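You operate a simulated robot arm through the tools that you are given. There is no shell and no other tool. Be economical: measure what you need, move in short steps, check, and stop when the job is done.

You run a simulated two-armed robot. Do the job below in one go: nothing can be reset, and whatever is moved stays where it is left.

Task
Put the film roll from the slat belt before the curve on the top of the blue table. Put the metal post on the slat belt before the curve away on the bench top. Fetch the apple pack from the slat belt before the curve and set it on the slat belt between the sliding rails. Fetch the water bottle from the slat belt before the curve and stand it on the top of the white block. Take the green card bundle and leave it on the small blank on the slat belt before the curve. Put the yellow card bundle on the side shelf of the conveyor. Open the clear card tray lid. Do these in any order. Set down upright: film roll, apple pack, water bottle.
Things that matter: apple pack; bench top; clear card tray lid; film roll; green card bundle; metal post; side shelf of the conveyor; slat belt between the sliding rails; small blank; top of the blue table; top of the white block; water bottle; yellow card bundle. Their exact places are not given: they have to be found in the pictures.

The check looks at the end state, three seconds after you hand in, the way a careful person would. Anything else that was tipped, shoved, dropped, spilled or broken makes it a failure. A push-on lid holds only when it is set on centred and level and pressed home; a screw cap is set on level and turned clockwise until tight.

Robot
Two 7-joint arms with fingered hands on one trunk, on a base that drives. Base frame: it is fixed to the floor where the robot stands at the start and does not move with it; the origin is under the middle of the robot, x ahead of it, y to its left, z up; the surface under the hand at the start is at about z = 1100. Lengths are in mm, angles in degrees, forces in N, time in s.
The left shoulder is at the start at [50, 170, 1314], the right one opposite. With the tool pointing down near the work surface each hand reaches from about 280 to 740 mm from the robot's upright axis, wherever it stands, measured 20 degrees to its own side. Places, roughly: apple pack [750, -250, 1250]; bench top [3400, 7900, 800]; clear card tray lid [-400, -1600, 1700]; film roll [750, 0, 1250]; green card bundle [-500, -1500, 1000]; metal post [500, 0, 1250]; side shelf of the conveyor (25x21 cm) [2760, 820, 1100]; slat belt between the sliding rails [2200, 600, 1100]; small blank [500, -500, 1000]; top of the blue table [4000, 100, 1100]; top of the white block [-3500, -3000, 1000]; water bottle [500, -250, 1250]; yellow card bundle [-500, -1750, 1000]. Payload 4 kg a hand.
The TCP of each hand is the grasp point between the finger pads, 26 mm short of the fingertips. In the tool frame z runs along the fingers and y along their closing line. Largest opening 132 mm; the body of the gripper starts 73 mm behind the TCP. The gripper is a hand of 4 fingers: y runs from the thumb to the fingers, the wrist lies at [0, 0, -224] in the tool frame.
Orientation is that of the tool frame in the base frame, as a unit quaternion [x, y, z, w]. With the fingers straight down and closing along the base's y, the tool's x points along the base's -x, its y along +y and its z along -z.

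Tools
- The arms move only by the tool servo_tool. It takes "left_moves", "right_moves" or both (then of equal length, played together; a hand with none holds still); each is a list of rows, each a list of 6 numbers: the turn, a rotation vector about the tool's x, y, z in degrees, then the shift along the tool's x, y, z in cm. In form: [[ax, ay, az, tx, ty, tz], ...]. A call has 1 to 20 rows; each row shifts and turns the commanded pose from where the row before left it, along the tool's axes as they then stand. Each row takes 0.2 s and may step no farther than 50 mm and 8.6 degrees from the row before; otherwise, the whole call is refused. A pose out of reach is approached as far as the arm can. The call stops where the force on the tool passes 40 N (or 10 N more than at its start, if that is more) or the arm is blocked; 0.2 s more then pass. In this call time passes only in rows, and 0.2 s behind the last. It gives the time, the measured TCP pose, the force on the tool (base axes), the opening and the grip force at its end, in the units of the frame above (readings bear some noise), with the torque about the TCP (base axes, N m) and any sound that the robot's microphone picked up.
- Cameras (640 x 400 px; columns grow to the right, rows downward): "scene" is now at [123.1, -43.5, 1512.5]; the picture's right is [-0.47, -0.88, 0.00], its down [-0.33, 0.18, -0.93] and it looks along [0.82, -0.44, -0.37] (base axes); focal length 291 px, centre (320, 200). "left" rides on the left gripper at [-73, 6, -93] in its tool frame; the picture's right is [-0.08, -1.00, 0.00], its down [0.78, -0.06, -0.62] and it looks along [0.62, -0.05, 0.79] (tool axes); focal length 230 px, centre (320, 200). "right" rides on the right gripper at [73, 6, -94] in its tool frame; the picture's right is [-0.08, 1.00, 0.00], its down [-0.78, -0.06, -0.62] and it looks along [-0.62, -0.05, 0.79] (tool axes); focal length 230 px, centre (320, 200).
- camera(camera): a new picture of that camera. It takes no simulated time.
- slide_trunk(by): slides the trunk up (or, below 0, down) by that many mm; the arms and the scene camera ride with it, the base frame stays. It gives what a move gives, with no picture.
- roll_base(legs): drives the robot by 1 to 6 legs, each [ahead, left, turn to the left] in mm, mm and degrees, along the robot's own axes; the way and the turn of a leg run together, so that a leg with both is an arc; at most 1500 mm and 180 degrees a leg. The arms and the cameras ride along, it lands a little off, and it stops where it bumps. It gives what a move gives.
- finger_targets(finger1, finger2, finger3, thumb_bend, hand): sets how far each is bent, from 0 (flat) to 100 (curled in); at 30 the hand is open as for a grip, at 70 the pads meet at the TCP. One left out holds its place. A second passes; each finger stops where it meets its share of the squeeze, and holds until it gets a number again. It is the only way to open and close the hand. It gives what a move gives, with no picture; readings hold the bend of each and the force on the fingers (four entries, about 0 where the hand has none), thumb and palm.
- pan_tilt(pan, tilt): turns the head with the scene camera to pan (to the left, within 80 degrees either way) and tilt (down, from -29 to 69), counted from straight ahead of the robot. It gives what a move gives.
- measure_at(camera, pixels): for up to 12 pixels [column, row] of the newest picture of that camera ("zoom" is the newest enlarged one), the place [x, y, z] in the base frame of the surface seen there, good to about 2 mm. It takes no simulated time.
- zoom(camera, box): a new picture of the part [left, top, right, bottom] of that camera's present view, enlarged. It takes no simulated time.
- hand_in(): hands the job in; it is judged then, once.

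Go step by step. Measure first, check grasps and placings, and put right what went wrong. The budget is 131 turns and 162 pictures, counting those below and the enlarged ones. Unless the task says otherwise, let go and move clear before handing in, and close with one line.

The tools are called after ">>>" as a command line: name --argument value ..., lists and objects as JSON in quotes. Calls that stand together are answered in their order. servo_tool: Moves the arms, as the interface text tells. Its arguments: {"type":"object","properties":{"left_moves":{"type":"array","items":{"type":"array","items":{"type":"number"}}},"right_moves":{"type":"array","items":{"type":"array","items":{"type":"number"}}}},"required":[]} The other tools are called the same way: slide_trunk (by) slides the trunk up or down; finger_targets (finger1, finger2, finger3, thumb_bend, hand) moves the fingers one by one; roll_base (legs) drives the base; pan_tilt (pan, tilt) turns the head that bears the scene camera; camera (camera) takes a picture; measure_at (camera, pixels) gives the place of the surface under pixels of a picture; zoom (camera, box) takes an enlarged picture of a part of a camera's view; hand_in () hands the job in.

At the start:

```text
time: 0.0
left_tool_pos: [459.6, 0.6, 1387.7]
left_orientation: [-0.001, 1.0, -0.001, 0.0]
left_ft_force: [-0.1, -0.6, 0.1]
left_torque: [-0.02, -0.01, -0.01]
left_width: 131.7
left_grip_force: 0.1
left_shape: jaw
left_bend: [30.0, 30.0, 30.0, 30.0]
left_finger forces: [0.0, 0.0, 0.1, 0.1, 0.0, 0.1]
right_tool_pos: [465.5, -435.8, 1321.0]
right_orientation: [0.0, 1.0, 0.0, 0.0]
right_ft_force: [-0.2, -0.5, -0.5]
right_torque: [0.03, -0.02, 0.01]
right_width: 131.6
right_grip_force: 0.0
right_shape: jaw
right_bend: [30.0, 30.0, 30.0, 30.0]
right_finger forces: [0.0, 0.0, 0.0, 0.0, 0.0, 0.0]
trunk travel left (down, up): [-325.0, 26.0]
robot x, y, heading: [-2.5, -1.0, -0.0]
head pan, tilt: [-28.1, 21.9]
```

scene: 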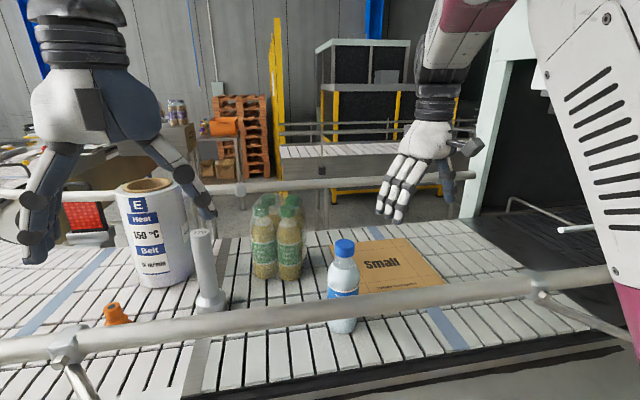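
right: 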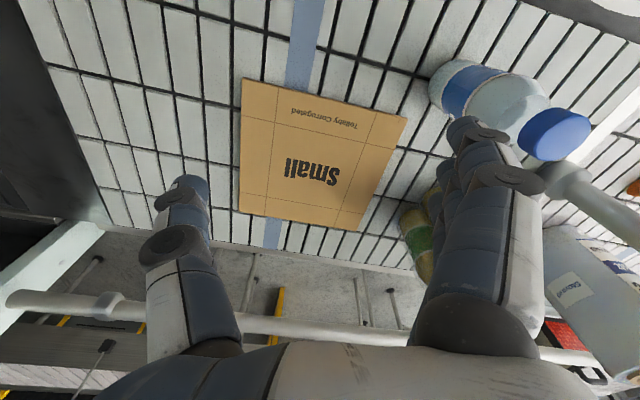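
left: 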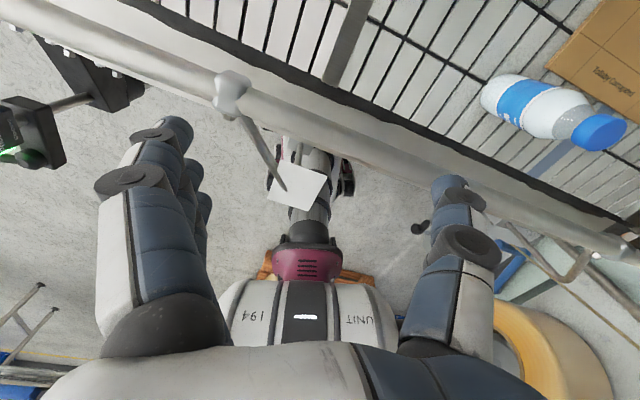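

The scene picture shows the film roll (155,230), post (208,270), apple pack (278,235), bottle (343,285) and the small blank (385,262). I measure them first.

>>> measure_at --camera "scene" --pixels '[[155, 235], [152, 183], [205, 270], [202, 235], [265, 240], [290, 240], [345, 247], [343, 285], [385, 262], [240, 355], [200, 325], [240, 188]]'

>>> pan_tilt --pan 0 --tilt 35

>>> camera --camera "scene"

```text
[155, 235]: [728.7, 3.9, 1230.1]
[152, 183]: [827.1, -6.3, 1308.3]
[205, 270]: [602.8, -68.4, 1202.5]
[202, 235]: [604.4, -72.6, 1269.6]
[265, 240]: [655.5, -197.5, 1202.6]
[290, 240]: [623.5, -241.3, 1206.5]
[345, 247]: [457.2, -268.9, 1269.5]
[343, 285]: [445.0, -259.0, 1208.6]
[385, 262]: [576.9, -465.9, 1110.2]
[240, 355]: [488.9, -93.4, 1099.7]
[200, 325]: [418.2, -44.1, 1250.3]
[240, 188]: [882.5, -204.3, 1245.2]
```

```text
time: 0.9
left_tool_pos: [460.0, 0.9, 1387.4]
left_orientation: [0.0, 1.0, 0.0, 0.001]
left_ft_force: [0.4, 0.5, 0.3]
left_torque: [0.01, -0.01, -0.01]
left_width: 131.7
left_grip_force: 0.0
left_shape: jaw
left_bend: [30.0, 30.0, 30.0, 30.0]
left_finger forces: [0.1, 0.0, 0.0, 0.0, 0.1, 0.1]
right_tool_pos: [465.8, -436.1, 1320.5]
right_orientation: [0.0, 1.0, 0.0, 0.0]
right_ft_force: [0.4, 0.3, -0.3]
right_torque: [-0.03, 0.01, -0.02]
right_width: 131.9
right_grip_force: 0.1
right_shape: jaw
right_bend: [30.0, 30.0, 30.0, 30.0]
right_finger forces: [0.0, 0.1, 0.0, 0.0, 0.0, 0.1]
trunk travel left (down, up): [-325.0, 26.0]
robot x, y, heading: [-4.0, -0.4, 0.1]
head pan, tilt: [0.0, 35.0]
```

```text
158 pictures are left
```

scene: 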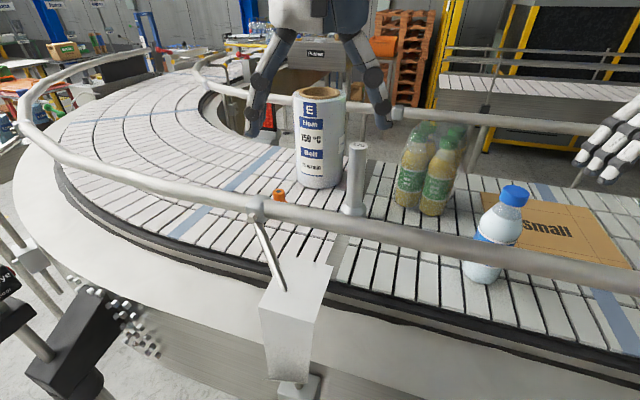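

The belt in front carries all four items, railed at front and back. I look around to map the floor and goals.

>>> pan_tilt --pan 75 --tilt 15

>>> camera --camera "scene"

>>> pan_tilt --pan 10 --tilt 8

>>> camera --camera "scene"

>>> pan_tilt --pan -78 --tilt 15

>>> camera --camera "scene"

```text
time: 2.4
left_tool_pos: [461.3, 1.6, 1385.9]
left_orientation: [-0.002, 1.0, 0.0, 0.001]
left_ft_force: [-0.3, 0.0, -0.2]
left_torque: [0.01, 0.01, 0.01]
left_width: 131.9
left_grip_force: 0.1
left_shape: jaw
left_bend: [30.0, 30.0, 30.0, 30.0]
left_finger forces: [0.0, 0.0, 0.0, 0.0, 0.1, 0.0]
right_tool_pos: [465.9, -436.2, 1320.4]
right_orientation: [0.0, 1.0, 0.0, 0.0]
right_ft_force: [-0.2, -0.1, 0.1]
right_torque: [0.0, -0.02, -0.03]
right_width: 132.0
right_grip_force: 0.0
right_shape: jaw
right_bend: [30.0, 30.0, 30.0, 30.0]
right_finger forces: [0.0, 0.0, 0.0, 0.0, 0.0, 0.0]
trunk travel left (down, up): [-325.0, 26.0]
robot x, y, heading: [0.6, 2.4, 0.1]
head pan, tilt: [75.0, 15.0]
```

```text
157 pictures are left
```

scene: 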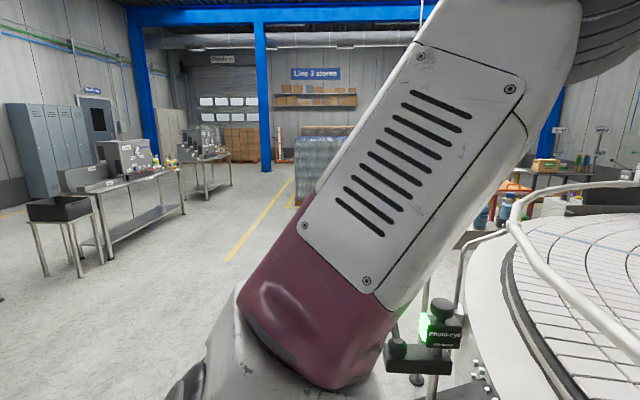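

```text
time: 3.8
left_tool_pos: [459.6, 0.1, 1387.7]
left_orientation: [-0.001, 1.0, 0.0, 0.002]
left_ft_force: [0.4, -0.1, 0.3]
left_torque: [0.0, 0.0, 0.0]
left_width: 131.7
left_grip_force: 0.1
left_shape: jaw
left_bend: [30.0, 30.0, 30.0, 30.0]
left_finger forces: [0.0, 0.0, 0.1, 0.0, 0.1, 0.0]
right_tool_pos: [466.1, -435.7, 1321.3]
right_orientation: [0.0, 1.0, 0.0, 0.0]
right_ft_force: [-0.2, -0.6, -0.5]
right_torque: [-0.04, 0.01, 0.01]
right_width: 131.9
right_grip_force: 0.0
right_shape: jaw
right_bend: [30.0, 30.0, 30.0, 30.0]
right_finger forces: [0.0, 0.1, 0.0, 0.1, 0.1, 0.0]
trunk travel left (down, up): [-325.0, 26.0]
robot x, y, heading: [-0.7, -0.0, -0.1]
head pan, tilt: [10.0, 8.0]
```

```text
156 pictures are left
```

scene: 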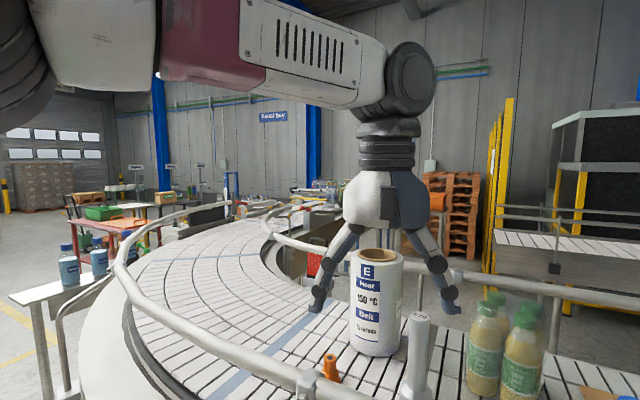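

```text
time: 5.4
left_tool_pos: [460.4, -0.6, 1387.6]
left_orientation: [-0.001, 1.0, 0.001, 0.0]
left_ft_force: [0.5, 0.0, -0.2]
left_torque: [-0.02, -0.02, -0.01]
left_width: 131.7
left_grip_force: 0.0
left_shape: jaw
left_bend: [30.0, 30.0, 30.0, 30.0]
left_finger forces: [0.1, 0.0, 0.0, 0.0, 0.0, 0.0]
right_tool_pos: [465.3, -434.0, 1319.6]
right_orientation: [0.001, 1.0, 0.0, 0.0]
right_ft_force: [0.2, 0.1, 0.1]
right_torque: [0.0, 0.02, 0.03]
right_width: 131.9
right_grip_force: 0.1
right_shape: jaw
right_bend: [30.0, 30.0, 30.0, 30.0]
right_finger forces: [0.0, 0.0, 0.1, 0.1, 0.0, 0.1]
trunk travel left (down, up): [-325.0, 26.0]
robot x, y, heading: [-0.9, -3.6, 0.3]
head pan, tilt: [-78.0, 15.0]
```

```text
155 pictures are left
```

scene: 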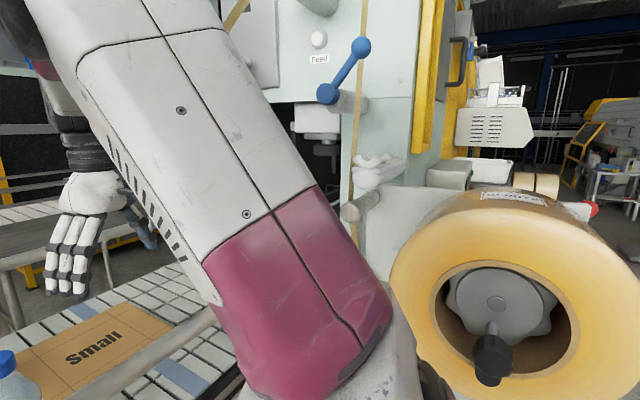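

Machine with the tape roll at the right; conveyor curves away to the left. I take a closer view of the items on the belt.

>>> pan_tilt --pan -20 --tilt 45

>>> camera --camera "scene"

```text
time: 6.7
left_tool_pos: [460.7, 1.6, 1388.0]
left_orientation: [-0.001, 1.0, 0.0, 0.0]
left_ft_force: [0.7, 0.6, -0.6]
left_torque: [0.0, 0.02, 0.0]
left_width: 131.8
left_grip_force: 0.1
left_shape: jaw
left_bend: [30.0, 30.0, 30.0, 30.0]
left_finger forces: [0.0, 0.1, 0.0, 0.0, 0.1, 0.0]
right_tool_pos: [465.3, -435.7, 1321.0]
right_orientation: [-0.001, 1.0, -0.001, 0.0]
right_ft_force: [-0.2, 0.0, 0.3]
right_torque: [0.01, -0.02, -0.02]
right_width: 131.8
right_grip_force: 0.0
right_shape: jaw
right_bend: [30.0, 30.0, 30.0, 30.0]
right_finger forces: [0.1, 0.0, 0.0, 0.1, 0.2, 0.0]
trunk travel left (down, up): [-325.0, 26.0]
robot x, y, heading: [0.7, -2.3, 0.3]
head pan, tilt: [-20.0, 45.0]
```

```text
154 pictures are left
```

scene: 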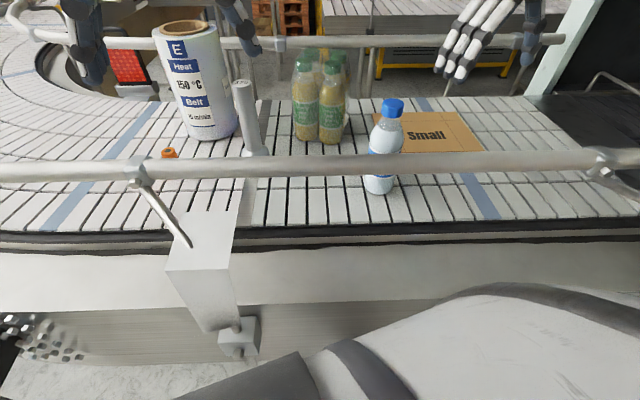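

>>> measure_at --camera "scene" --pixels '[[160, 40], [185, 23], [210, 32], [188, 33], [241, 85], [391, 104], [382, 185], [387, 135], [305, 55], [331, 66], [300, 170], [330, 270]]'

>>> zoom --camera "scene" --box '[140, 0, 420, 210]'

>>> measure_at --camera "scene" --pixels '[[188, 120], [200, 138], [222, 136], [380, 113], [401, 110], [385, 97], [235, 90], [247, 90], [374, 160], [395, 160], [300, 165], [475, 168]]'

```text
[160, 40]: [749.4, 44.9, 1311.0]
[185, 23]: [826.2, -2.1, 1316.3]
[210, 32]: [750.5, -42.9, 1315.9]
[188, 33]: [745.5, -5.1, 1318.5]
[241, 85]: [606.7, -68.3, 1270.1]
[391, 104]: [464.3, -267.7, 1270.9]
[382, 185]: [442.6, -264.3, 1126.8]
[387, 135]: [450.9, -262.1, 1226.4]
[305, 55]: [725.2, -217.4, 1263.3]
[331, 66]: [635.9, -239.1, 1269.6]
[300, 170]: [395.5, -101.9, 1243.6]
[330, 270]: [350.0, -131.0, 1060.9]
```

```text
1.90 times, centred on (280, 105) of scene
```

zoom: 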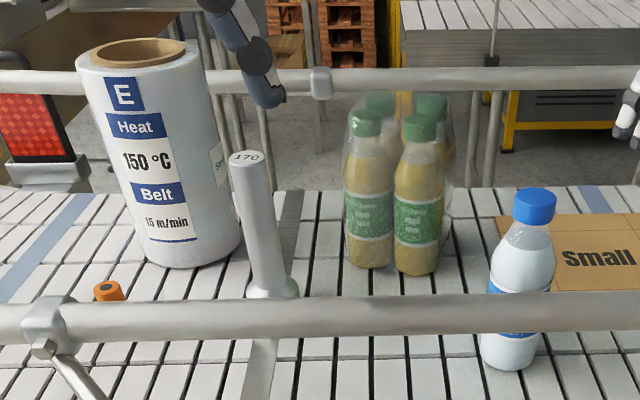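

```text
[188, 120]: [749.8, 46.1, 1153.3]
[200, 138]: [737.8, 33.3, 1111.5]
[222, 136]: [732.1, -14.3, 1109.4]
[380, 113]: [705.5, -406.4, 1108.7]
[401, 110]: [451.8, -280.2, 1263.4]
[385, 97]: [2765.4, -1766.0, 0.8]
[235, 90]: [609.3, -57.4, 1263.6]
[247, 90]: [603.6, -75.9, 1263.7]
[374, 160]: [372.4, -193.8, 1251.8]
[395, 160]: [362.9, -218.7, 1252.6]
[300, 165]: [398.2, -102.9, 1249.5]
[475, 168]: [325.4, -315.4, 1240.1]
```

Bottle axis about (470,-278), cap top at z≈1272; front rail at z≈1250 runs slantwise. I bring the right hand above the bottle and look.

>>> servo_tool --right_moves '[[0, 0, 0, -0.1, 3.9, -1], [0, 0, 0, -0.1, 3.9, -1], [0, 0, 0, -0.1, 4, -0.5], [0, 0, 0, -0.1, 4, 0]]'

>>> camera --camera "right"

>>> zoom --camera "scene" --box '[240, 0, 540, 220]'

```text
time: 7.7
left_tool_pos: [461.1, 1.1, 1387.7]
left_orientation: [-0.001, 1.0, -0.001, 0.001]
left_ft_force: [-0.2, -0.2, -0.3]
left_torque: [-0.02, 0.02, 0.01]
left_width: 131.7
left_grip_force: 0.0
left_shape: jaw
left_bend: [30.0, 30.0, 30.0, 30.0]
left_finger forces: [0.1, 0.0, 0.1, 0.0, 0.1, 0.0]
right_tool_pos: [469.0, -275.7, 1345.7]
right_orientation: [0.001, 1.0, 0.0, 0.0]
right_ft_force: [0.1, 0.1, 0.0]
right_torque: [-0.01, 0.0, -0.02]
right_width: 131.8
right_grip_force: 0.0
right_shape: jaw
right_bend: [30.0, 30.0, 30.0, 30.0]
right_finger forces: [0.1, 0.1, 0.0, 0.0, 0.2, 0.1]
trunk travel left (down, up): [-325.0, 26.0]
robot x, y, heading: [1.5, -2.4, -0.2]
head pan, tilt: [-20.0, 45.0]
```

```text
152 pictures are left
```

right: 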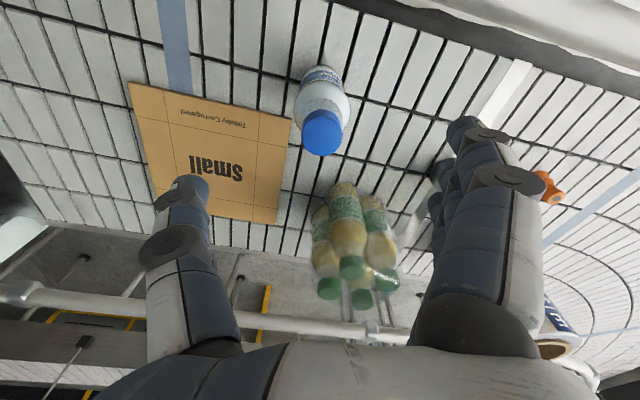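

```text
1.82 times, centred on (390, 110) of scene
```

zoom: 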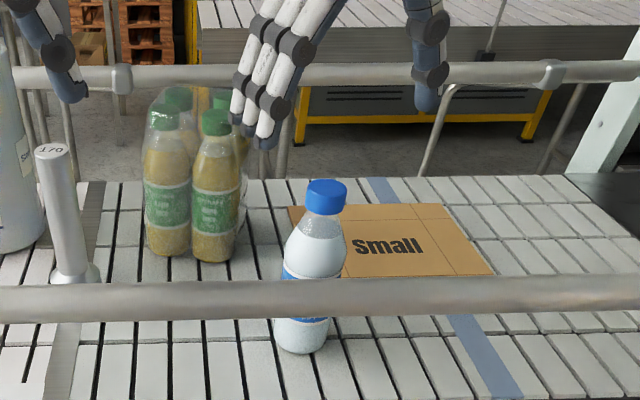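

The cap centre is at (322,128) in the right picture, nearly centred in y. I measure it and the apple pack caps.

>>> measure_at --camera "right" --pixels '[[322, 118], [304, 132], [341, 132], [322, 150], [320, 75], [297, 108], [350, 108], [351, 267], [386, 280], [362, 298], [328, 287], [538, 347]]'

```text
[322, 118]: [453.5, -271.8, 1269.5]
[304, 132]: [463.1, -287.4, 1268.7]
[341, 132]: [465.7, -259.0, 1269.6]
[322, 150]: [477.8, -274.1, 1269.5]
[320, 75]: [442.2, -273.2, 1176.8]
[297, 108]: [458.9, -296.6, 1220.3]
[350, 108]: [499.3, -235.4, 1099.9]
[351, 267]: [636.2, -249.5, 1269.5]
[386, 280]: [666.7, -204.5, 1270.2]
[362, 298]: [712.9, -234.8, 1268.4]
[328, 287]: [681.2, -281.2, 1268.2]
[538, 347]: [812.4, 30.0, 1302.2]
```

Bottle axis at (465.5,-272.5), top 1269.5. Descend to TCP z≈1203.

>>> servo_tool --right_moves '[[0, 0, 0, 0.35, 0.3, 3], [0, 0, 0, 0, 0, 4], [0, 0, 0, 0, 0, 4], [0, 0, 0, 0, 0, 3.2]]'

>>> finger_targets --hand "right" --finger1 75 --finger2 75 --finger3 75 --thumb_bend 75

>>> camera --camera "scene"

```text
time: 8.7
left_tool_pos: [460.5, -0.1, 1386.9]
left_orientation: [0.0, 1.0, 0.0, 0.0]
left_ft_force: [0.9, -0.7, -0.3]
left_torque: [-0.02, -0.02, 0.0]
left_width: 131.7
left_grip_force: 0.1
left_shape: jaw
left_bend: [30.0, 30.0, 30.0, 30.0]
left_finger forces: [0.0, 0.1, 0.0, 0.1, 0.1, 0.1]
right_tool_pos: [465.8, -274.3, 1204.5]
right_orientation: [0.0, 1.0, 0.0, 0.0]
right_ft_force: [0.4, -0.2, -0.6]
right_torque: [-0.01, 0.04, 0.02]
right_width: 131.9
right_grip_force: 0.0
right_shape: jaw
right_bend: [30.0, 30.0, 30.0, 30.0]
right_finger forces: [0.0, 0.0, 0.1, 0.0, 0.1, 0.1]
trunk travel left (down, up): [-325.0, 26.0]
robot x, y, heading: [0.8, 1.8, 0.1]
head pan, tilt: [-20.0, 45.0]
```

```text
time: 9.7
left_tool_pos: [460.0, 0.1, 1388.1]
left_orientation: [-0.001, 1.0, 0.0, 0.0]
left_ft_force: [0.1, 0.6, 0.4]
left_torque: [-0.05, 0.02, 0.01]
left_width: 131.8
left_grip_force: 0.0
left_shape: jaw
left_bend: [30.0, 30.0, 30.0, 30.0]
left_finger forces: [0.0, 0.0, 0.0, 0.0, 0.0, 0.1]
right_tool_pos: [466.3, -275.2, 1204.0]
right_orientation: [0.0, 1.0, 0.001, 0.0]
right_ft_force: [0.0, -0.5, 0.2]
right_torque: [-0.02, 0.03, 0.0]
right_width: 45.1
right_grip_force: 21.3
right_shape: fingers
right_bend: [62.0, 55.0, 59.0, 60.0]
right_finger forces: [6.2, 7.7, 7.6, 0.0, 21.7, 0.0]
trunk travel left (down, up): [-325.0, 26.0]
robot x, y, heading: [2.0, -1.8, 0.2]
head pan, tilt: [-20.0, 45.0]
```

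```text
150 pictures are left
```

scene: 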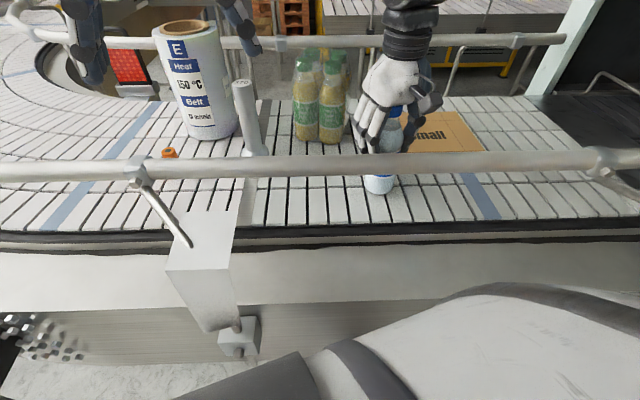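

Grip holds at 21 N with all fingers touching. Lift over the rail and check.

>>> servo_tool --right_moves '[[0, 0, 0, 0, 0, -2], [0, 0, 0, 0, 0, -3], [0, 0, 0, 0, 0, -4], [0, 0, 0, 0, 0, -4], [0, 0, 0, 0, 0, -4], [0, 0, 0, 0, 0, -3]]'

>>> camera --camera "right"

>>> pan_tilt --pan -60 --tilt 40

>>> camera --camera "scene"

```text
time: 11.1
left_tool_pos: [460.8, 1.1, 1387.9]
left_orientation: [-0.001, 1.0, 0.001, 0.001]
left_ft_force: [1.3, -0.5, -0.3]
left_torque: [-0.02, 0.01, 0.01]
left_width: 131.8
left_grip_force: 0.0
left_shape: jaw
left_bend: [30.0, 30.0, 30.0, 30.0]
left_finger forces: [0.1, 0.0, 0.1, 0.0, 0.1, 0.0]
right_tool_pos: [466.0, -273.1, 1404.4]
right_orientation: [0.0, 1.0, 0.0, 0.002]
right_ft_force: [-0.6, -0.4, -3.1]
right_torque: [-0.01, 0.0, -0.04]
right_width: 45.1
right_grip_force: 22.0
right_shape: fingers
right_bend: [62.0, 55.0, 59.0, 60.0]
right_finger forces: [5.9, 7.6, 7.7, 0.1, 21.5, 0.0]
trunk travel left (down, up): [-325.0, 26.0]
robot x, y, heading: [2.4, -2.1, 0.1]
head pan, tilt: [-20.0, 45.0]
```

```text
149 pictures are left
```

right: 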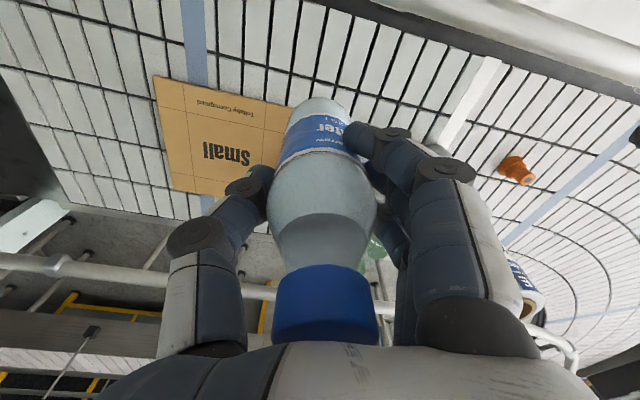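

```text
time: 12.1
left_tool_pos: [461.0, 0.2, 1386.6]
left_orientation: [0.0, 1.0, 0.0, 0.001]
left_ft_force: [0.5, 0.5, -0.9]
left_torque: [0.0, 0.01, 0.02]
left_width: 131.8
left_grip_force: 0.2
left_shape: jaw
left_bend: [30.0, 30.0, 30.0, 30.0]
left_finger forces: [0.1, 0.0, 0.1, 0.1, 0.0, 0.0]
right_tool_pos: [465.7, -274.3, 1402.8]
right_orientation: [0.001, 1.0, 0.0, 0.001]
right_ft_force: [0.0, -0.4, -2.8]
right_torque: [-0.01, 0.03, 0.02]
right_width: 44.8
right_grip_force: 21.2
right_shape: fingers
right_bend: [62.0, 55.0, 59.0, 60.0]
right_finger forces: [6.0, 7.5, 7.7, 0.0, 21.7, 0.0]
trunk travel left (down, up): [-325.0, 26.0]
robot x, y, heading: [-1.3, -2.3, 0.5]
head pan, tilt: [-60.0, 40.0]
```

```text
148 pictures are left
```

scene: 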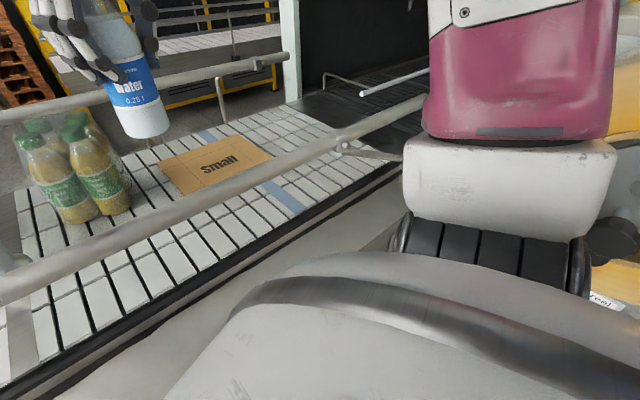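

Bottle lifted, upright and firm. I bring the hands in and back off from the belt, then look to the right.

>>> servo_tool --right_moves '[[0, 0, 0, 3, 0, 0], [0, 0, 0, 4, 0, 0], [0, 0, 0, 4, 0, 0]]' --left_moves '[[0, 0, 0, 3, 1, 0], [0, 0, 0, 4, 1, 0], [0, 0, 0, 4, 1, 0]]'

>>> roll_base --legs '[[-500, 0, 0]]'

>>> pan_tilt --pan -70 --tilt 15

>>> camera --camera "scene"

```text
time: 12.9
left_tool_pos: [348.2, 32.8, 1386.3]
left_orientation: [-0.001, 1.0, -0.001, 0.001]
left_ft_force: [-0.2, 0.5, -0.9]
left_torque: [-0.01, -0.02, 0.01]
left_width: 132.0
left_grip_force: 0.1
left_shape: jaw
left_bend: [30.0, 30.0, 30.0, 30.0]
left_finger forces: [0.1, 0.0, 0.0, 0.1, 0.1, 0.1]
right_tool_pos: [355.1, -272.0, 1405.6]
right_orientation: [-0.001, 1.0, -0.002, 0.002]
right_ft_force: [-0.1, 0.1, -2.5]
right_torque: [0.0, -0.02, 0.0]
right_width: 44.9
right_grip_force: 22.0
right_shape: fingers
right_bend: [62.0, 55.0, 59.0, 60.0]
right_finger forces: [6.5, 7.7, 7.9, 0.1, 21.3, 0.0]
trunk travel left (down, up): [-325.0, 26.0]
robot x, y, heading: [2.2, -0.6, -0.3]
head pan, tilt: [-60.0, 40.0]
```

```text
time: 15.9
left_tool_pos: [-153.9, 30.3, 1387.3]
left_orientation: [0.0, 1.0, -0.001, 0.001]
left_ft_force: [-0.6, 0.0, 0.7]
left_torque: [0.02, -0.02, 0.02]
left_width: 131.9
left_grip_force: 0.1
left_shape: jaw
left_bend: [30.0, 30.0, 30.0, 30.0]
left_finger forces: [0.0, 0.1, 0.0, 0.0, 0.0, 0.1]
right_tool_pos: [-147.3, -273.0, 1404.4]
right_orientation: [0.001, 1.0, 0.0, 0.0]
right_ft_force: [0.3, -0.5, -2.3]
right_torque: [0.02, 0.0, -0.01]
right_width: 44.9
right_grip_force: 21.6
right_shape: fingers
right_bend: [62.0, 55.0, 59.0, 60.0]
right_finger forces: [6.5, 7.6, 8.0, 0.1, 21.3, 0.0]
trunk travel left (down, up): [-325.0, 26.0]
robot x, y, heading: [-503.8, 4.1, -0.1]
head pan, tilt: [-60.0, 40.0]
```

```text
time: 16.8
left_tool_pos: [-152.5, 30.6, 1386.4]
left_orientation: [0.0, 1.0, 0.0, 0.001]
left_ft_force: [-0.1, -0.2, -0.1]
left_torque: [0.02, -0.02, 0.0]
left_width: 132.1
left_grip_force: 0.0
left_shape: jaw
left_bend: [30.0, 30.0, 30.0, 30.0]
left_finger forces: [0.1, 0.0, 0.0, 0.0, 0.0, 0.0]
right_tool_pos: [-146.7, -273.8, 1403.5]
right_orientation: [0.001, 1.0, 0.0, 0.0]
right_ft_force: [0.3, -0.1, -3.1]
right_torque: [0.05, 0.01, -0.01]
right_width: 44.7
right_grip_force: 21.1
right_shape: fingers
right_bend: [62.0, 55.0, 59.0, 60.0]
right_finger forces: [6.4, 7.4, 7.9, 0.0, 21.2, 0.0]
trunk travel left (down, up): [-325.0, 26.0]
robot x, y, heading: [-503.3, 1.2, -0.1]
head pan, tilt: [-70.0, 15.0]
```

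```text
147 pictures are left
```

scene: 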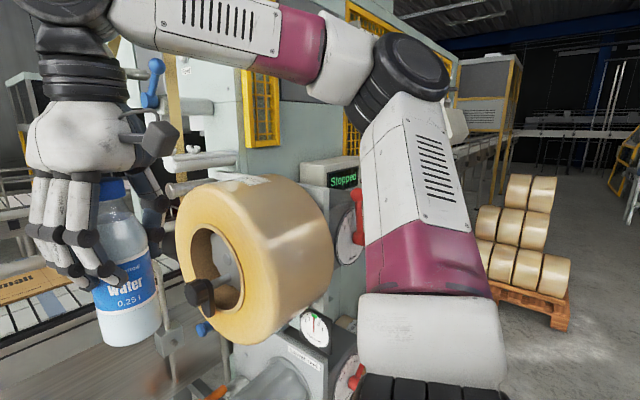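

I measure the tape roll and machine before turning.

>>> measure_at --camera "scene" --pixels '[[185, 215], [320, 250], [270, 310], [345, 220], [320, 330], [350, 370], [330, 175], [475, 265], [540, 290], [570, 340], [300, 370], [460, 100]]'

```text
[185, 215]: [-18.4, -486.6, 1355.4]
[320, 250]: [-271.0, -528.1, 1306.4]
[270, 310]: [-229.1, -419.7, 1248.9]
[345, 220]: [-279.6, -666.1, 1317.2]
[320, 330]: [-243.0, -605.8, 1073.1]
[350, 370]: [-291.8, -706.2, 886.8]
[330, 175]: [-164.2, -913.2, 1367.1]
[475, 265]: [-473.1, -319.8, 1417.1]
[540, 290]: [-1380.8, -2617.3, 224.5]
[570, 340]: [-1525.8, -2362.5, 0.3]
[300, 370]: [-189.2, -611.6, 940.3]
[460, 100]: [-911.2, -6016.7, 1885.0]
```

The tape roll reaches to (-229,-420); I back 500 mm further before turning right.

>>> roll_base --legs '[[-500, 0, 0]]'

>>> roll_base --legs '[[0, 0, -60]]'

>>> pan_tilt --pan -30 --tilt 15

>>> camera --camera "scene"

>>> pan_tilt --pan 20 --tilt 25

>>> camera --camera "scene"

```text
time: 19.7
left_tool_pos: [-651.2, 31.3, 1386.8]
left_orientation: [-0.001, 1.0, 0.0, 0.001]
left_ft_force: [-0.9, -0.6, -1.2]
left_torque: [0.03, -0.04, 0.03]
left_width: 132.0
left_grip_force: 0.0
left_shape: jaw
left_bend: [30.0, 30.0, 30.0, 30.0]
left_finger forces: [0.0, 0.0, 0.0, 0.0, 0.1, 0.0]
right_tool_pos: [-643.6, -272.9, 1404.1]
right_orientation: [-0.001, 1.0, 0.0, 0.001]
right_ft_force: [-0.2, 0.1, -3.1]
right_torque: [0.01, -0.01, 0.01]
right_width: 44.9
right_grip_force: 21.8
right_shape: fingers
right_bend: [62.0, 55.0, 59.0, 60.0]
right_finger forces: [6.6, 7.6, 7.8, 0.0, 21.3, 0.0]
trunk travel left (down, up): [-325.0, 26.0]
robot x, y, heading: [-1002.5, -0.5, 0.0]
head pan, tilt: [-70.0, 15.0]
```

```text
time: 22.7
left_tool_pos: [-796.8, -287.7, 1386.8]
left_orientation: [0.497, 0.868, 0.0, 0.001]
left_ft_force: [-0.1, -0.5, 0.2]
left_torque: [-0.02, 0.02, -0.02]
left_width: 131.8
left_grip_force: 0.0
left_shape: jaw
left_bend: [30.0, 30.0, 30.0, 30.0]
left_finger forces: [0.0, 0.0, 0.1, 0.1, 0.0, 0.0]
right_tool_pos: [-1058.0, -446.0, 1402.7]
right_orientation: [0.499, 0.867, 0.0, 0.0]
right_ft_force: [0.2, 0.5, -2.2]
right_torque: [0.03, 0.02, -0.01]
right_width: 44.6
right_grip_force: 21.8
right_shape: fingers
right_bend: [62.0, 55.0, 59.0, 60.0]
right_finger forces: [6.5, 7.6, 8.2, 0.0, 21.3, 0.1]
trunk travel left (down, up): [-325.0, 26.0]
robot x, y, heading: [-1001.7, 0.4, -59.9]
head pan, tilt: [-70.0, 15.0]
```

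```text
time: 23.8
left_tool_pos: [-797.6, -286.5, 1387.6]
left_orientation: [0.498, 0.867, 0.0, 0.0]
left_ft_force: [0.5, -0.6, 0.0]
left_torque: [-0.02, 0.02, -0.04]
left_width: 131.9
left_grip_force: 0.0
left_shape: jaw
left_bend: [30.0, 30.0, 30.0, 30.0]
left_finger forces: [0.1, 0.0, 0.0, 0.0, 0.1, 0.0]
right_tool_pos: [-1058.4, -445.1, 1404.3]
right_orientation: [0.499, 0.867, 0.001, 0.0]
right_ft_force: [-0.1, -0.6, -2.3]
right_torque: [0.0, 0.02, 0.05]
right_width: 44.7
right_grip_force: 21.9
right_shape: fingers
right_bend: [62.0, 55.0, 59.0, 60.0]
right_finger forces: [6.5, 7.6, 8.3, 0.1, 21.2, 0.0]
trunk travel left (down, up): [-325.0, 26.0]
robot x, y, heading: [-998.3, 1.3, -59.9]
head pan, tilt: [-30.0, 15.0]
```

```text
146 pictures are left
```

scene: 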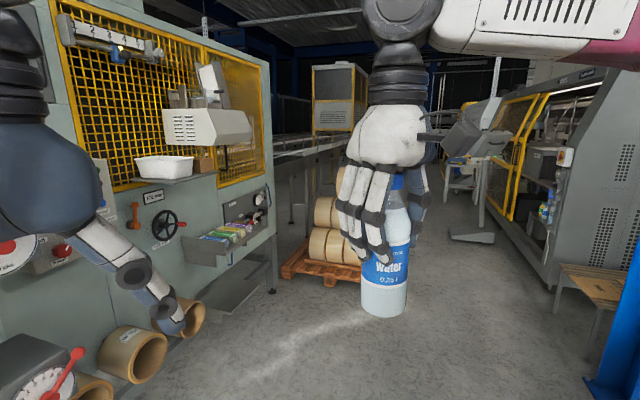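

```text
time: 25.0
left_tool_pos: [-796.5, -287.4, 1387.4]
left_orientation: [0.498, 0.867, -0.001, 0.0]
left_ft_force: [-1.0, -0.6, 0.0]
left_torque: [0.0, 0.03, -0.01]
left_width: 131.9
left_grip_force: 0.1
left_shape: jaw
left_bend: [30.0, 30.0, 30.0, 30.0]
left_finger forces: [0.0, 0.0, 0.0, 0.0, 0.1, 0.1]
right_tool_pos: [-1058.5, -444.8, 1404.9]
right_orientation: [0.498, 0.867, 0.0, 0.0]
right_ft_force: [0.1, 0.8, -2.8]
right_torque: [-0.02, 0.01, 0.01]
right_width: 44.7
right_grip_force: 21.6
right_shape: fingers
right_bend: [62.0, 55.0, 59.0, 60.0]
right_finger forces: [6.5, 7.6, 8.2, 0.0, 21.3, 0.1]
trunk travel left (down, up): [-325.0, 26.0]
robot x, y, heading: [-999.1, -1.9, -59.9]
head pan, tilt: [20.0, 25.0]
```

```text
145 pictures are left
```

scene: 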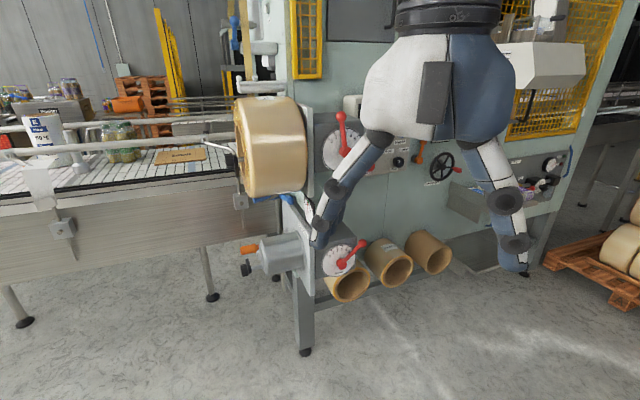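

The card bundles sit on the machine shelf around (235,230). Now turn on toward the white block at (-3500,-3000).

>>> roll_base --legs '[[0, 0, -75]]'

>>> pan_tilt --pan 0 --tilt 15

>>> camera --camera "scene"

```text
time: 28.7
left_tool_pos: [-1229.2, -265.1, 1387.0]
left_orientation: [0.926, 0.377, -0.001, 0.0]
left_ft_force: [-0.6, -0.5, 0.5]
left_torque: [0.0, -0.02, 0.01]
left_width: 132.0
left_grip_force: 0.0
left_shape: jaw
left_bend: [30.0, 30.0, 30.0, 30.0]
left_finger forces: [0.0, 0.1, 0.0, 0.1, 0.0, 0.0]
right_tool_pos: [-1446.1, -53.0, 1403.9]
right_orientation: [0.926, 0.377, 0.0, 0.0]
right_ft_force: [-0.1, 0.1, -2.1]
right_torque: [0.02, 0.0, 0.01]
right_width: 44.4
right_grip_force: 21.3
right_shape: fingers
right_bend: [62.0, 55.0, 59.0, 60.0]
right_finger forces: [5.8, 7.3, 8.5, 0.0, 21.0, 0.0]
trunk travel left (down, up): [-325.0, 26.0]
robot x, y, heading: [-997.3, -0.9, -135.6]
head pan, tilt: [20.0, 25.0]
```

```text
time: 29.5
left_tool_pos: [-1229.3, -266.5, 1387.6]
left_orientation: [0.926, 0.377, -0.001, 0.0]
left_ft_force: [0.1, -0.9, 0.9]
left_torque: [0.0, -0.01, -0.01]
left_width: 131.6
left_grip_force: 0.0
left_shape: jaw
left_bend: [30.0, 30.0, 30.0, 30.0]
left_finger forces: [0.1, 0.1, 0.0, 0.0, 0.0, 0.0]
right_tool_pos: [-1445.4, -52.7, 1403.8]
right_orientation: [0.926, 0.379, 0.001, 0.001]
right_ft_force: [-0.1, -0.3, -2.8]
right_torque: [-0.03, -0.02, -0.05]
right_width: 44.6
right_grip_force: 21.2
right_shape: fingers
right_bend: [62.0, 55.0, 59.0, 60.0]
right_finger forces: [5.7, 7.3, 8.5, 0.0, 20.9, 0.0]
trunk travel left (down, up): [-325.0, 26.0]
robot x, y, heading: [-1000.3, 0.5, -135.7]
head pan, tilt: [0.0, 15.0]
```

```text
144 pictures are left
```

scene: 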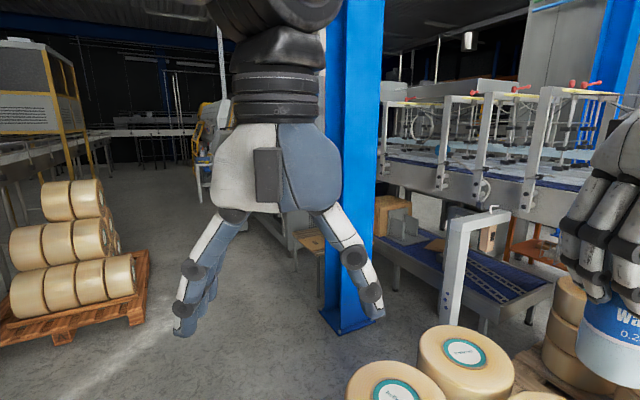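

The white block should lie around column 290, hidden behind my left hand. I measure the pillar, rolls and pallet.

>>> measure_at --camera "scene" --pixels '[[345, 328], [320, 310], [400, 370], [350, 390], [470, 355], [150, 255], [140, 315], [250, 330], [300, 240], [440, 300], [480, 215], [205, 160]]'

>>> servo_tool --left_moves '[[0, 0, 0, 0, 5, 0], [0, 0, 0, 0, 5, 0], [0, 0, 0, 0, 5, 0], [0, 0, 0, 0, 5, 0]]'

>>> camera --camera "scene"

```text
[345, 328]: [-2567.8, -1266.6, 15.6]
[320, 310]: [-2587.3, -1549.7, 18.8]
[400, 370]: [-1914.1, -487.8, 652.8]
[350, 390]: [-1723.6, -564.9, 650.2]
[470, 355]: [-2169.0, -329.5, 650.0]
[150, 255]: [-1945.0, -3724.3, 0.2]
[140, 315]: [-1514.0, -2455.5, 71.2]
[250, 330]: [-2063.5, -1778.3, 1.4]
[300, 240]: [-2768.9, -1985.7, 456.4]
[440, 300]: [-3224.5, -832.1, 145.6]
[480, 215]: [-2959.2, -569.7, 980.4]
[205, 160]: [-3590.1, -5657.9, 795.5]
```

```text
time: 30.5
left_tool_pos: [-1085.8, -410.4, 1386.6]
left_orientation: [0.926, 0.378, -0.001, -0.001]
left_ft_force: [-0.3, -0.1, 0.3]
left_torque: [0.02, 0.02, 0.02]
left_width: 131.9
left_grip_force: 0.2
left_shape: jaw
left_bend: [30.0, 30.0, 30.0, 30.0]
left_finger forces: [0.1, 0.1, 0.0, 0.1, 0.0, 0.0]
right_tool_pos: [-1443.8, -54.3, 1403.7]
right_orientation: [0.926, 0.378, 0.0, -0.001]
right_ft_force: [1.1, 0.2, -2.7]
right_torque: [0.01, 0.03, -0.01]
right_width: 44.4
right_grip_force: 21.8
right_shape: fingers
right_bend: [62.0, 55.0, 59.0, 60.0]
right_finger forces: [5.9, 7.3, 8.5, 0.0, 21.0, 0.1]
trunk travel left (down, up): [-325.0, 26.0]
robot x, y, heading: [-997.6, 3.7, -135.8]
head pan, tilt: [0.0, 15.0]
```

```text
143 pictures are left
```

scene: 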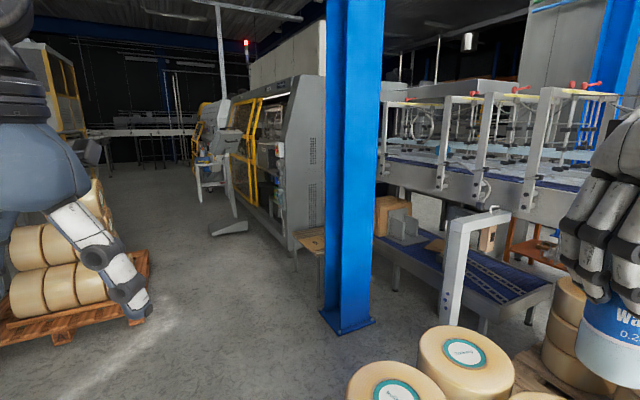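

I enlarge the grey machine around (270,160) to look for the white block.

>>> zoom --camera "scene" --box '[180, 60, 340, 260]'

>>> measure_at --camera "scene" --pixels '[[268, 150], [282, 165], [262, 190], [295, 230], [240, 200], [245, 100], [320, 230], [230, 230], [205, 185], [225, 140]]'

```text
2.00 times, centred on (260, 160) of scene
```

zoom: 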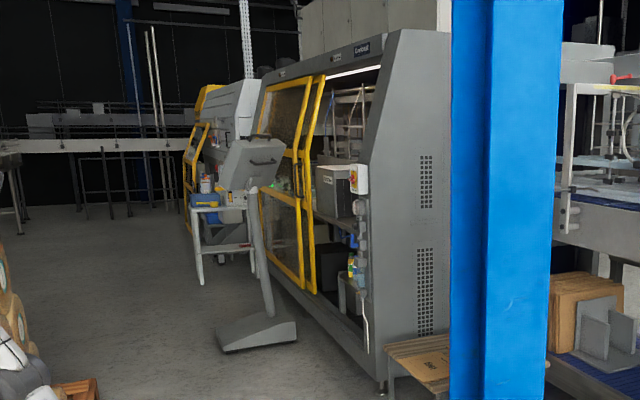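

```text
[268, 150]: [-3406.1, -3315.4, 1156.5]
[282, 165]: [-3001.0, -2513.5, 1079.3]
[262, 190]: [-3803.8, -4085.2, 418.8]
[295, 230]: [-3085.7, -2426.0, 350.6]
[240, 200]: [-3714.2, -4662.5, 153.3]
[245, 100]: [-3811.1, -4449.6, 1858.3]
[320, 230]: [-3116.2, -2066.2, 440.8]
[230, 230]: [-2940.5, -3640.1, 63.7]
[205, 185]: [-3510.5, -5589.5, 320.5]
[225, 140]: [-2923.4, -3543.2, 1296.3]
```

The machine's open front faces the aisle at x≈-2950; pillar at (-2570,-1300), pallet corner at (-1514,-2455). I drive through the gap in legs.

>>> roll_base --legs '[[0, 0, 38.7], [1005, 0, 0], [0, 0, -32.5], [1300, 0, 0], [0, 0, 28]]'

>>> pan_tilt --pan -40 --tilt 15

>>> camera --camera "scene"

```text
time: 46.6
left_tool_pos: [-1812.9, -2375.4, 1387.0]
left_orientation: [0.779, 0.627, -0.001, 0.001]
left_ft_force: [-0.3, -0.1, -0.4]
left_torque: [-0.03, -0.03, 0.01]
left_width: 131.8
left_grip_force: 0.2
left_shape: jaw
left_bend: [30.0, 30.0, 30.0, 30.0]
left_finger forces: [0.0, 0.0, 0.0, 0.0, 0.1, 0.1]
right_tool_pos: [-2306.0, -2275.3, 1403.3]
right_orientation: [0.779, 0.627, 0.001, 0.0]
right_ft_force: [0.7, -0.6, -2.5]
right_torque: [0.01, 0.0, 0.02]
right_width: 43.8
right_grip_force: 19.9
right_shape: fingers
right_bend: [62.0, 55.0, 59.0, 61.0]
right_finger forces: [5.3, 6.8, 9.1, 0.0, 20.2, 0.0]
trunk travel left (down, up): [-325.0, 26.0]
robot x, y, heading: [-1964.9, -1984.6, -102.9]
head pan, tilt: [0.0, 15.0]
```

```text
time: 47.6
left_tool_pos: [-1812.4, -2376.9, 1387.7]
left_orientation: [0.779, 0.627, -0.001, 0.001]
left_ft_force: [-0.2, 0.3, 0.3]
left_torque: [-0.01, -0.03, 0.03]
left_width: 132.1
left_grip_force: 0.0
left_shape: jaw
left_bend: [30.0, 30.0, 30.0, 30.0]
left_finger forces: [0.0, 0.1, 0.0, 0.2, 0.0, 0.0]
right_tool_pos: [-2306.2, -2275.7, 1403.4]
right_orientation: [0.779, 0.627, -0.001, 0.0]
right_ft_force: [-0.4, 0.8, -1.7]
right_torque: [0.0, -0.01, 0.02]
right_width: 43.6
right_grip_force: 20.7
right_shape: fingers
right_bend: [62.0, 55.0, 59.0, 61.0]
right_finger forces: [5.3, 6.8, 9.1, 0.0, 20.1, 0.1]
trunk travel left (down, up): [-325.0, 26.0]
robot x, y, heading: [-1962.6, -1985.4, -102.4]
head pan, tilt: [-40.0, 15.0]
```

```text
141 pictures are left
```

scene: 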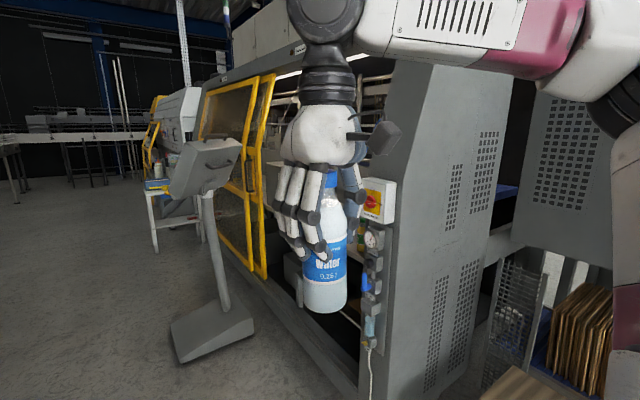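

The open doorway is just behind my hand. I go on 500 mm, then turn to face it.

>>> roll_base --legs '[[450, 0, 0], [0, 0, -50]]'

>>> pan_tilt --pan -15 --tilt 15

>>> camera --camera "scene"

```text
time: 52.6
left_tool_pos: [-2263.0, -2789.5, 1387.0]
left_orientation: [0.972, 0.237, -0.001, -0.001]
left_ft_force: [0.2, -0.2, 0.2]
left_torque: [0.0, 0.0, -0.02]
left_width: 132.1
left_grip_force: 0.1
left_shape: jaw
left_bend: [30.0, 30.0, 30.0, 30.0]
left_finger forces: [0.0, 0.0, 0.0, 0.1, 0.0, 0.0]
right_tool_pos: [-2500.3, -2344.3, 1405.1]
right_orientation: [0.972, 0.236, 0.0, 0.0]
right_ft_force: [-0.4, 0.8, -3.2]
right_torque: [-0.01, -0.01, 0.01]
right_width: 43.4
right_grip_force: 20.0
right_shape: fingers
right_bend: [63.0, 55.0, 59.0, 61.0]
right_finger forces: [5.2, 6.6, 9.3, 0.0, 19.9, 0.0]
trunk travel left (down, up): [-325.0, 26.0]
robot x, y, heading: [-2062.9, -2425.3, -152.7]
head pan, tilt: [-40.0, 15.0]
```

```text
time: 53.5
left_tool_pos: [-2263.3, -2789.8, 1387.0]
left_orientation: [0.971, 0.238, -0.001, 0.0]
left_ft_force: [0.0, -0.2, -0.7]
left_torque: [-0.01, 0.01, 0.0]
left_width: 131.9
left_grip_force: 0.1
left_shape: jaw
left_bend: [30.0, 30.0, 30.0, 30.0]
left_finger forces: [0.1, 0.0, 0.1, 0.0, 0.0, 0.1]
right_tool_pos: [-2499.9, -2344.2, 1404.2]
right_orientation: [0.971, 0.237, 0.0, 0.0]
right_ft_force: [0.3, 1.4, -3.2]
right_torque: [0.04, -0.02, 0.01]
right_width: 43.0
right_grip_force: 20.2
right_shape: fingers
right_bend: [63.0, 55.0, 59.0, 61.0]
right_finger forces: [5.2, 6.7, 9.2, 0.1, 20.0, 0.1]
trunk travel left (down, up): [-325.0, 26.0]
robot x, y, heading: [-2061.7, -2425.0, -152.8]
head pan, tilt: [-15.0, 15.0]
```

```text
140 pictures are left
```

scene: 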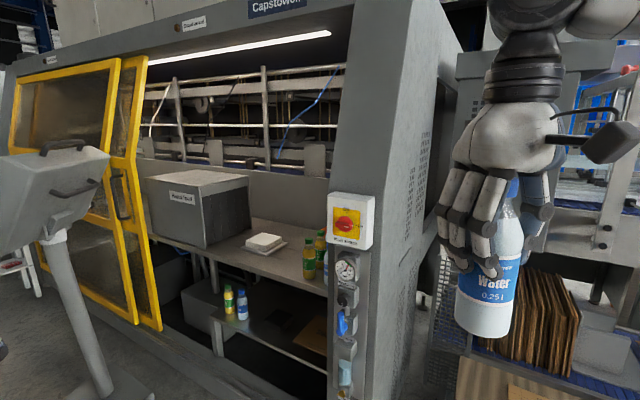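

The white block is on the cabinet shelf at (265,243), next to bottles at (310,255). Measure.

>>> zoom --camera "scene" --box '[130, 150, 370, 320]'

>>> measure_at --camera "scene" --pixels '[[264, 238], [249, 240], [281, 240], [262, 247], [265, 255], [250, 245], [170, 225], [300, 280], [308, 258], [335, 100], [350, 250], [135, 130]]'

```text
2.35 times, centred on (250, 235) of scene
```

zoom: 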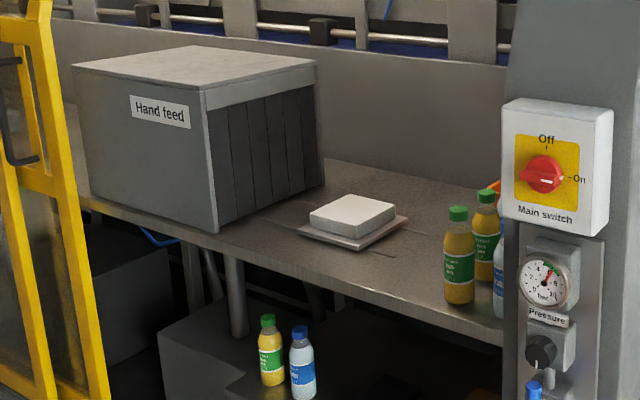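

```text
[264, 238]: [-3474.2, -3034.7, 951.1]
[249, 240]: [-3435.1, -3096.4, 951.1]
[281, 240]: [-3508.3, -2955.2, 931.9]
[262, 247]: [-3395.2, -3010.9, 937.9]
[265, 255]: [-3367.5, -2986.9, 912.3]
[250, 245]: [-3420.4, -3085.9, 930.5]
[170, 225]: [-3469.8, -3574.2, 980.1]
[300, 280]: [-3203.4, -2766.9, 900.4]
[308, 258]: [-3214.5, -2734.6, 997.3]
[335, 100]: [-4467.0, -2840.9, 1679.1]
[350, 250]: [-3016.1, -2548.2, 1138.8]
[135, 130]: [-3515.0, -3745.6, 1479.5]
```

The block's top centre is about (-3440,-3035,951), ~155 mm inside the front plane; the console stands to the left. Measure console and front-edge points.

>>> measure_at --camera "scene" --pixels '[[108, 160], [60, 240], [90, 355], [120, 395], [145, 380], [155, 320], [20, 200], [190, 245], [300, 290], [325, 385], [60, 150], [138, 200]]'

>>> measure_at --camera "zoom" --pixels '[[320, 205], [395, 207], [345, 235], [352, 212], [310, 278], [420, 315], [85, 390], [480, 250], [345, 248], [300, 230], [408, 218], [220, 130]]'

```text
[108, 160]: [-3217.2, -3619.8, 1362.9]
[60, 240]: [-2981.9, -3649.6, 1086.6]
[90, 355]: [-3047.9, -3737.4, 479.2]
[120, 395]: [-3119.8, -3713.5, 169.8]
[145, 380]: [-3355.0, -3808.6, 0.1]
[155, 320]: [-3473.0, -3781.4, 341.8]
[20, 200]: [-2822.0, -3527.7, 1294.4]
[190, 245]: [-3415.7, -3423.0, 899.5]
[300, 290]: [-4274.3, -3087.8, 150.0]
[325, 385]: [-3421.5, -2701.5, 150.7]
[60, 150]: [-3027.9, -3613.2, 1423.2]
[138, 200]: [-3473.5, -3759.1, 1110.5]
```

```text
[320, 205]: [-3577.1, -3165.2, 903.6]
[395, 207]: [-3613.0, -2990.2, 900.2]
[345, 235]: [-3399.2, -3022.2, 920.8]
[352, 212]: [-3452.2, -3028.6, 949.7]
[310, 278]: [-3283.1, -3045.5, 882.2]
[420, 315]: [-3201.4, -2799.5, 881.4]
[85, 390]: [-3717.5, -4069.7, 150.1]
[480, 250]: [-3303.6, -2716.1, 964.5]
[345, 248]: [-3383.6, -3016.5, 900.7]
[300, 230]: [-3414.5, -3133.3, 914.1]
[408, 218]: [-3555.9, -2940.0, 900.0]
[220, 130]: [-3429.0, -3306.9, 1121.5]
```

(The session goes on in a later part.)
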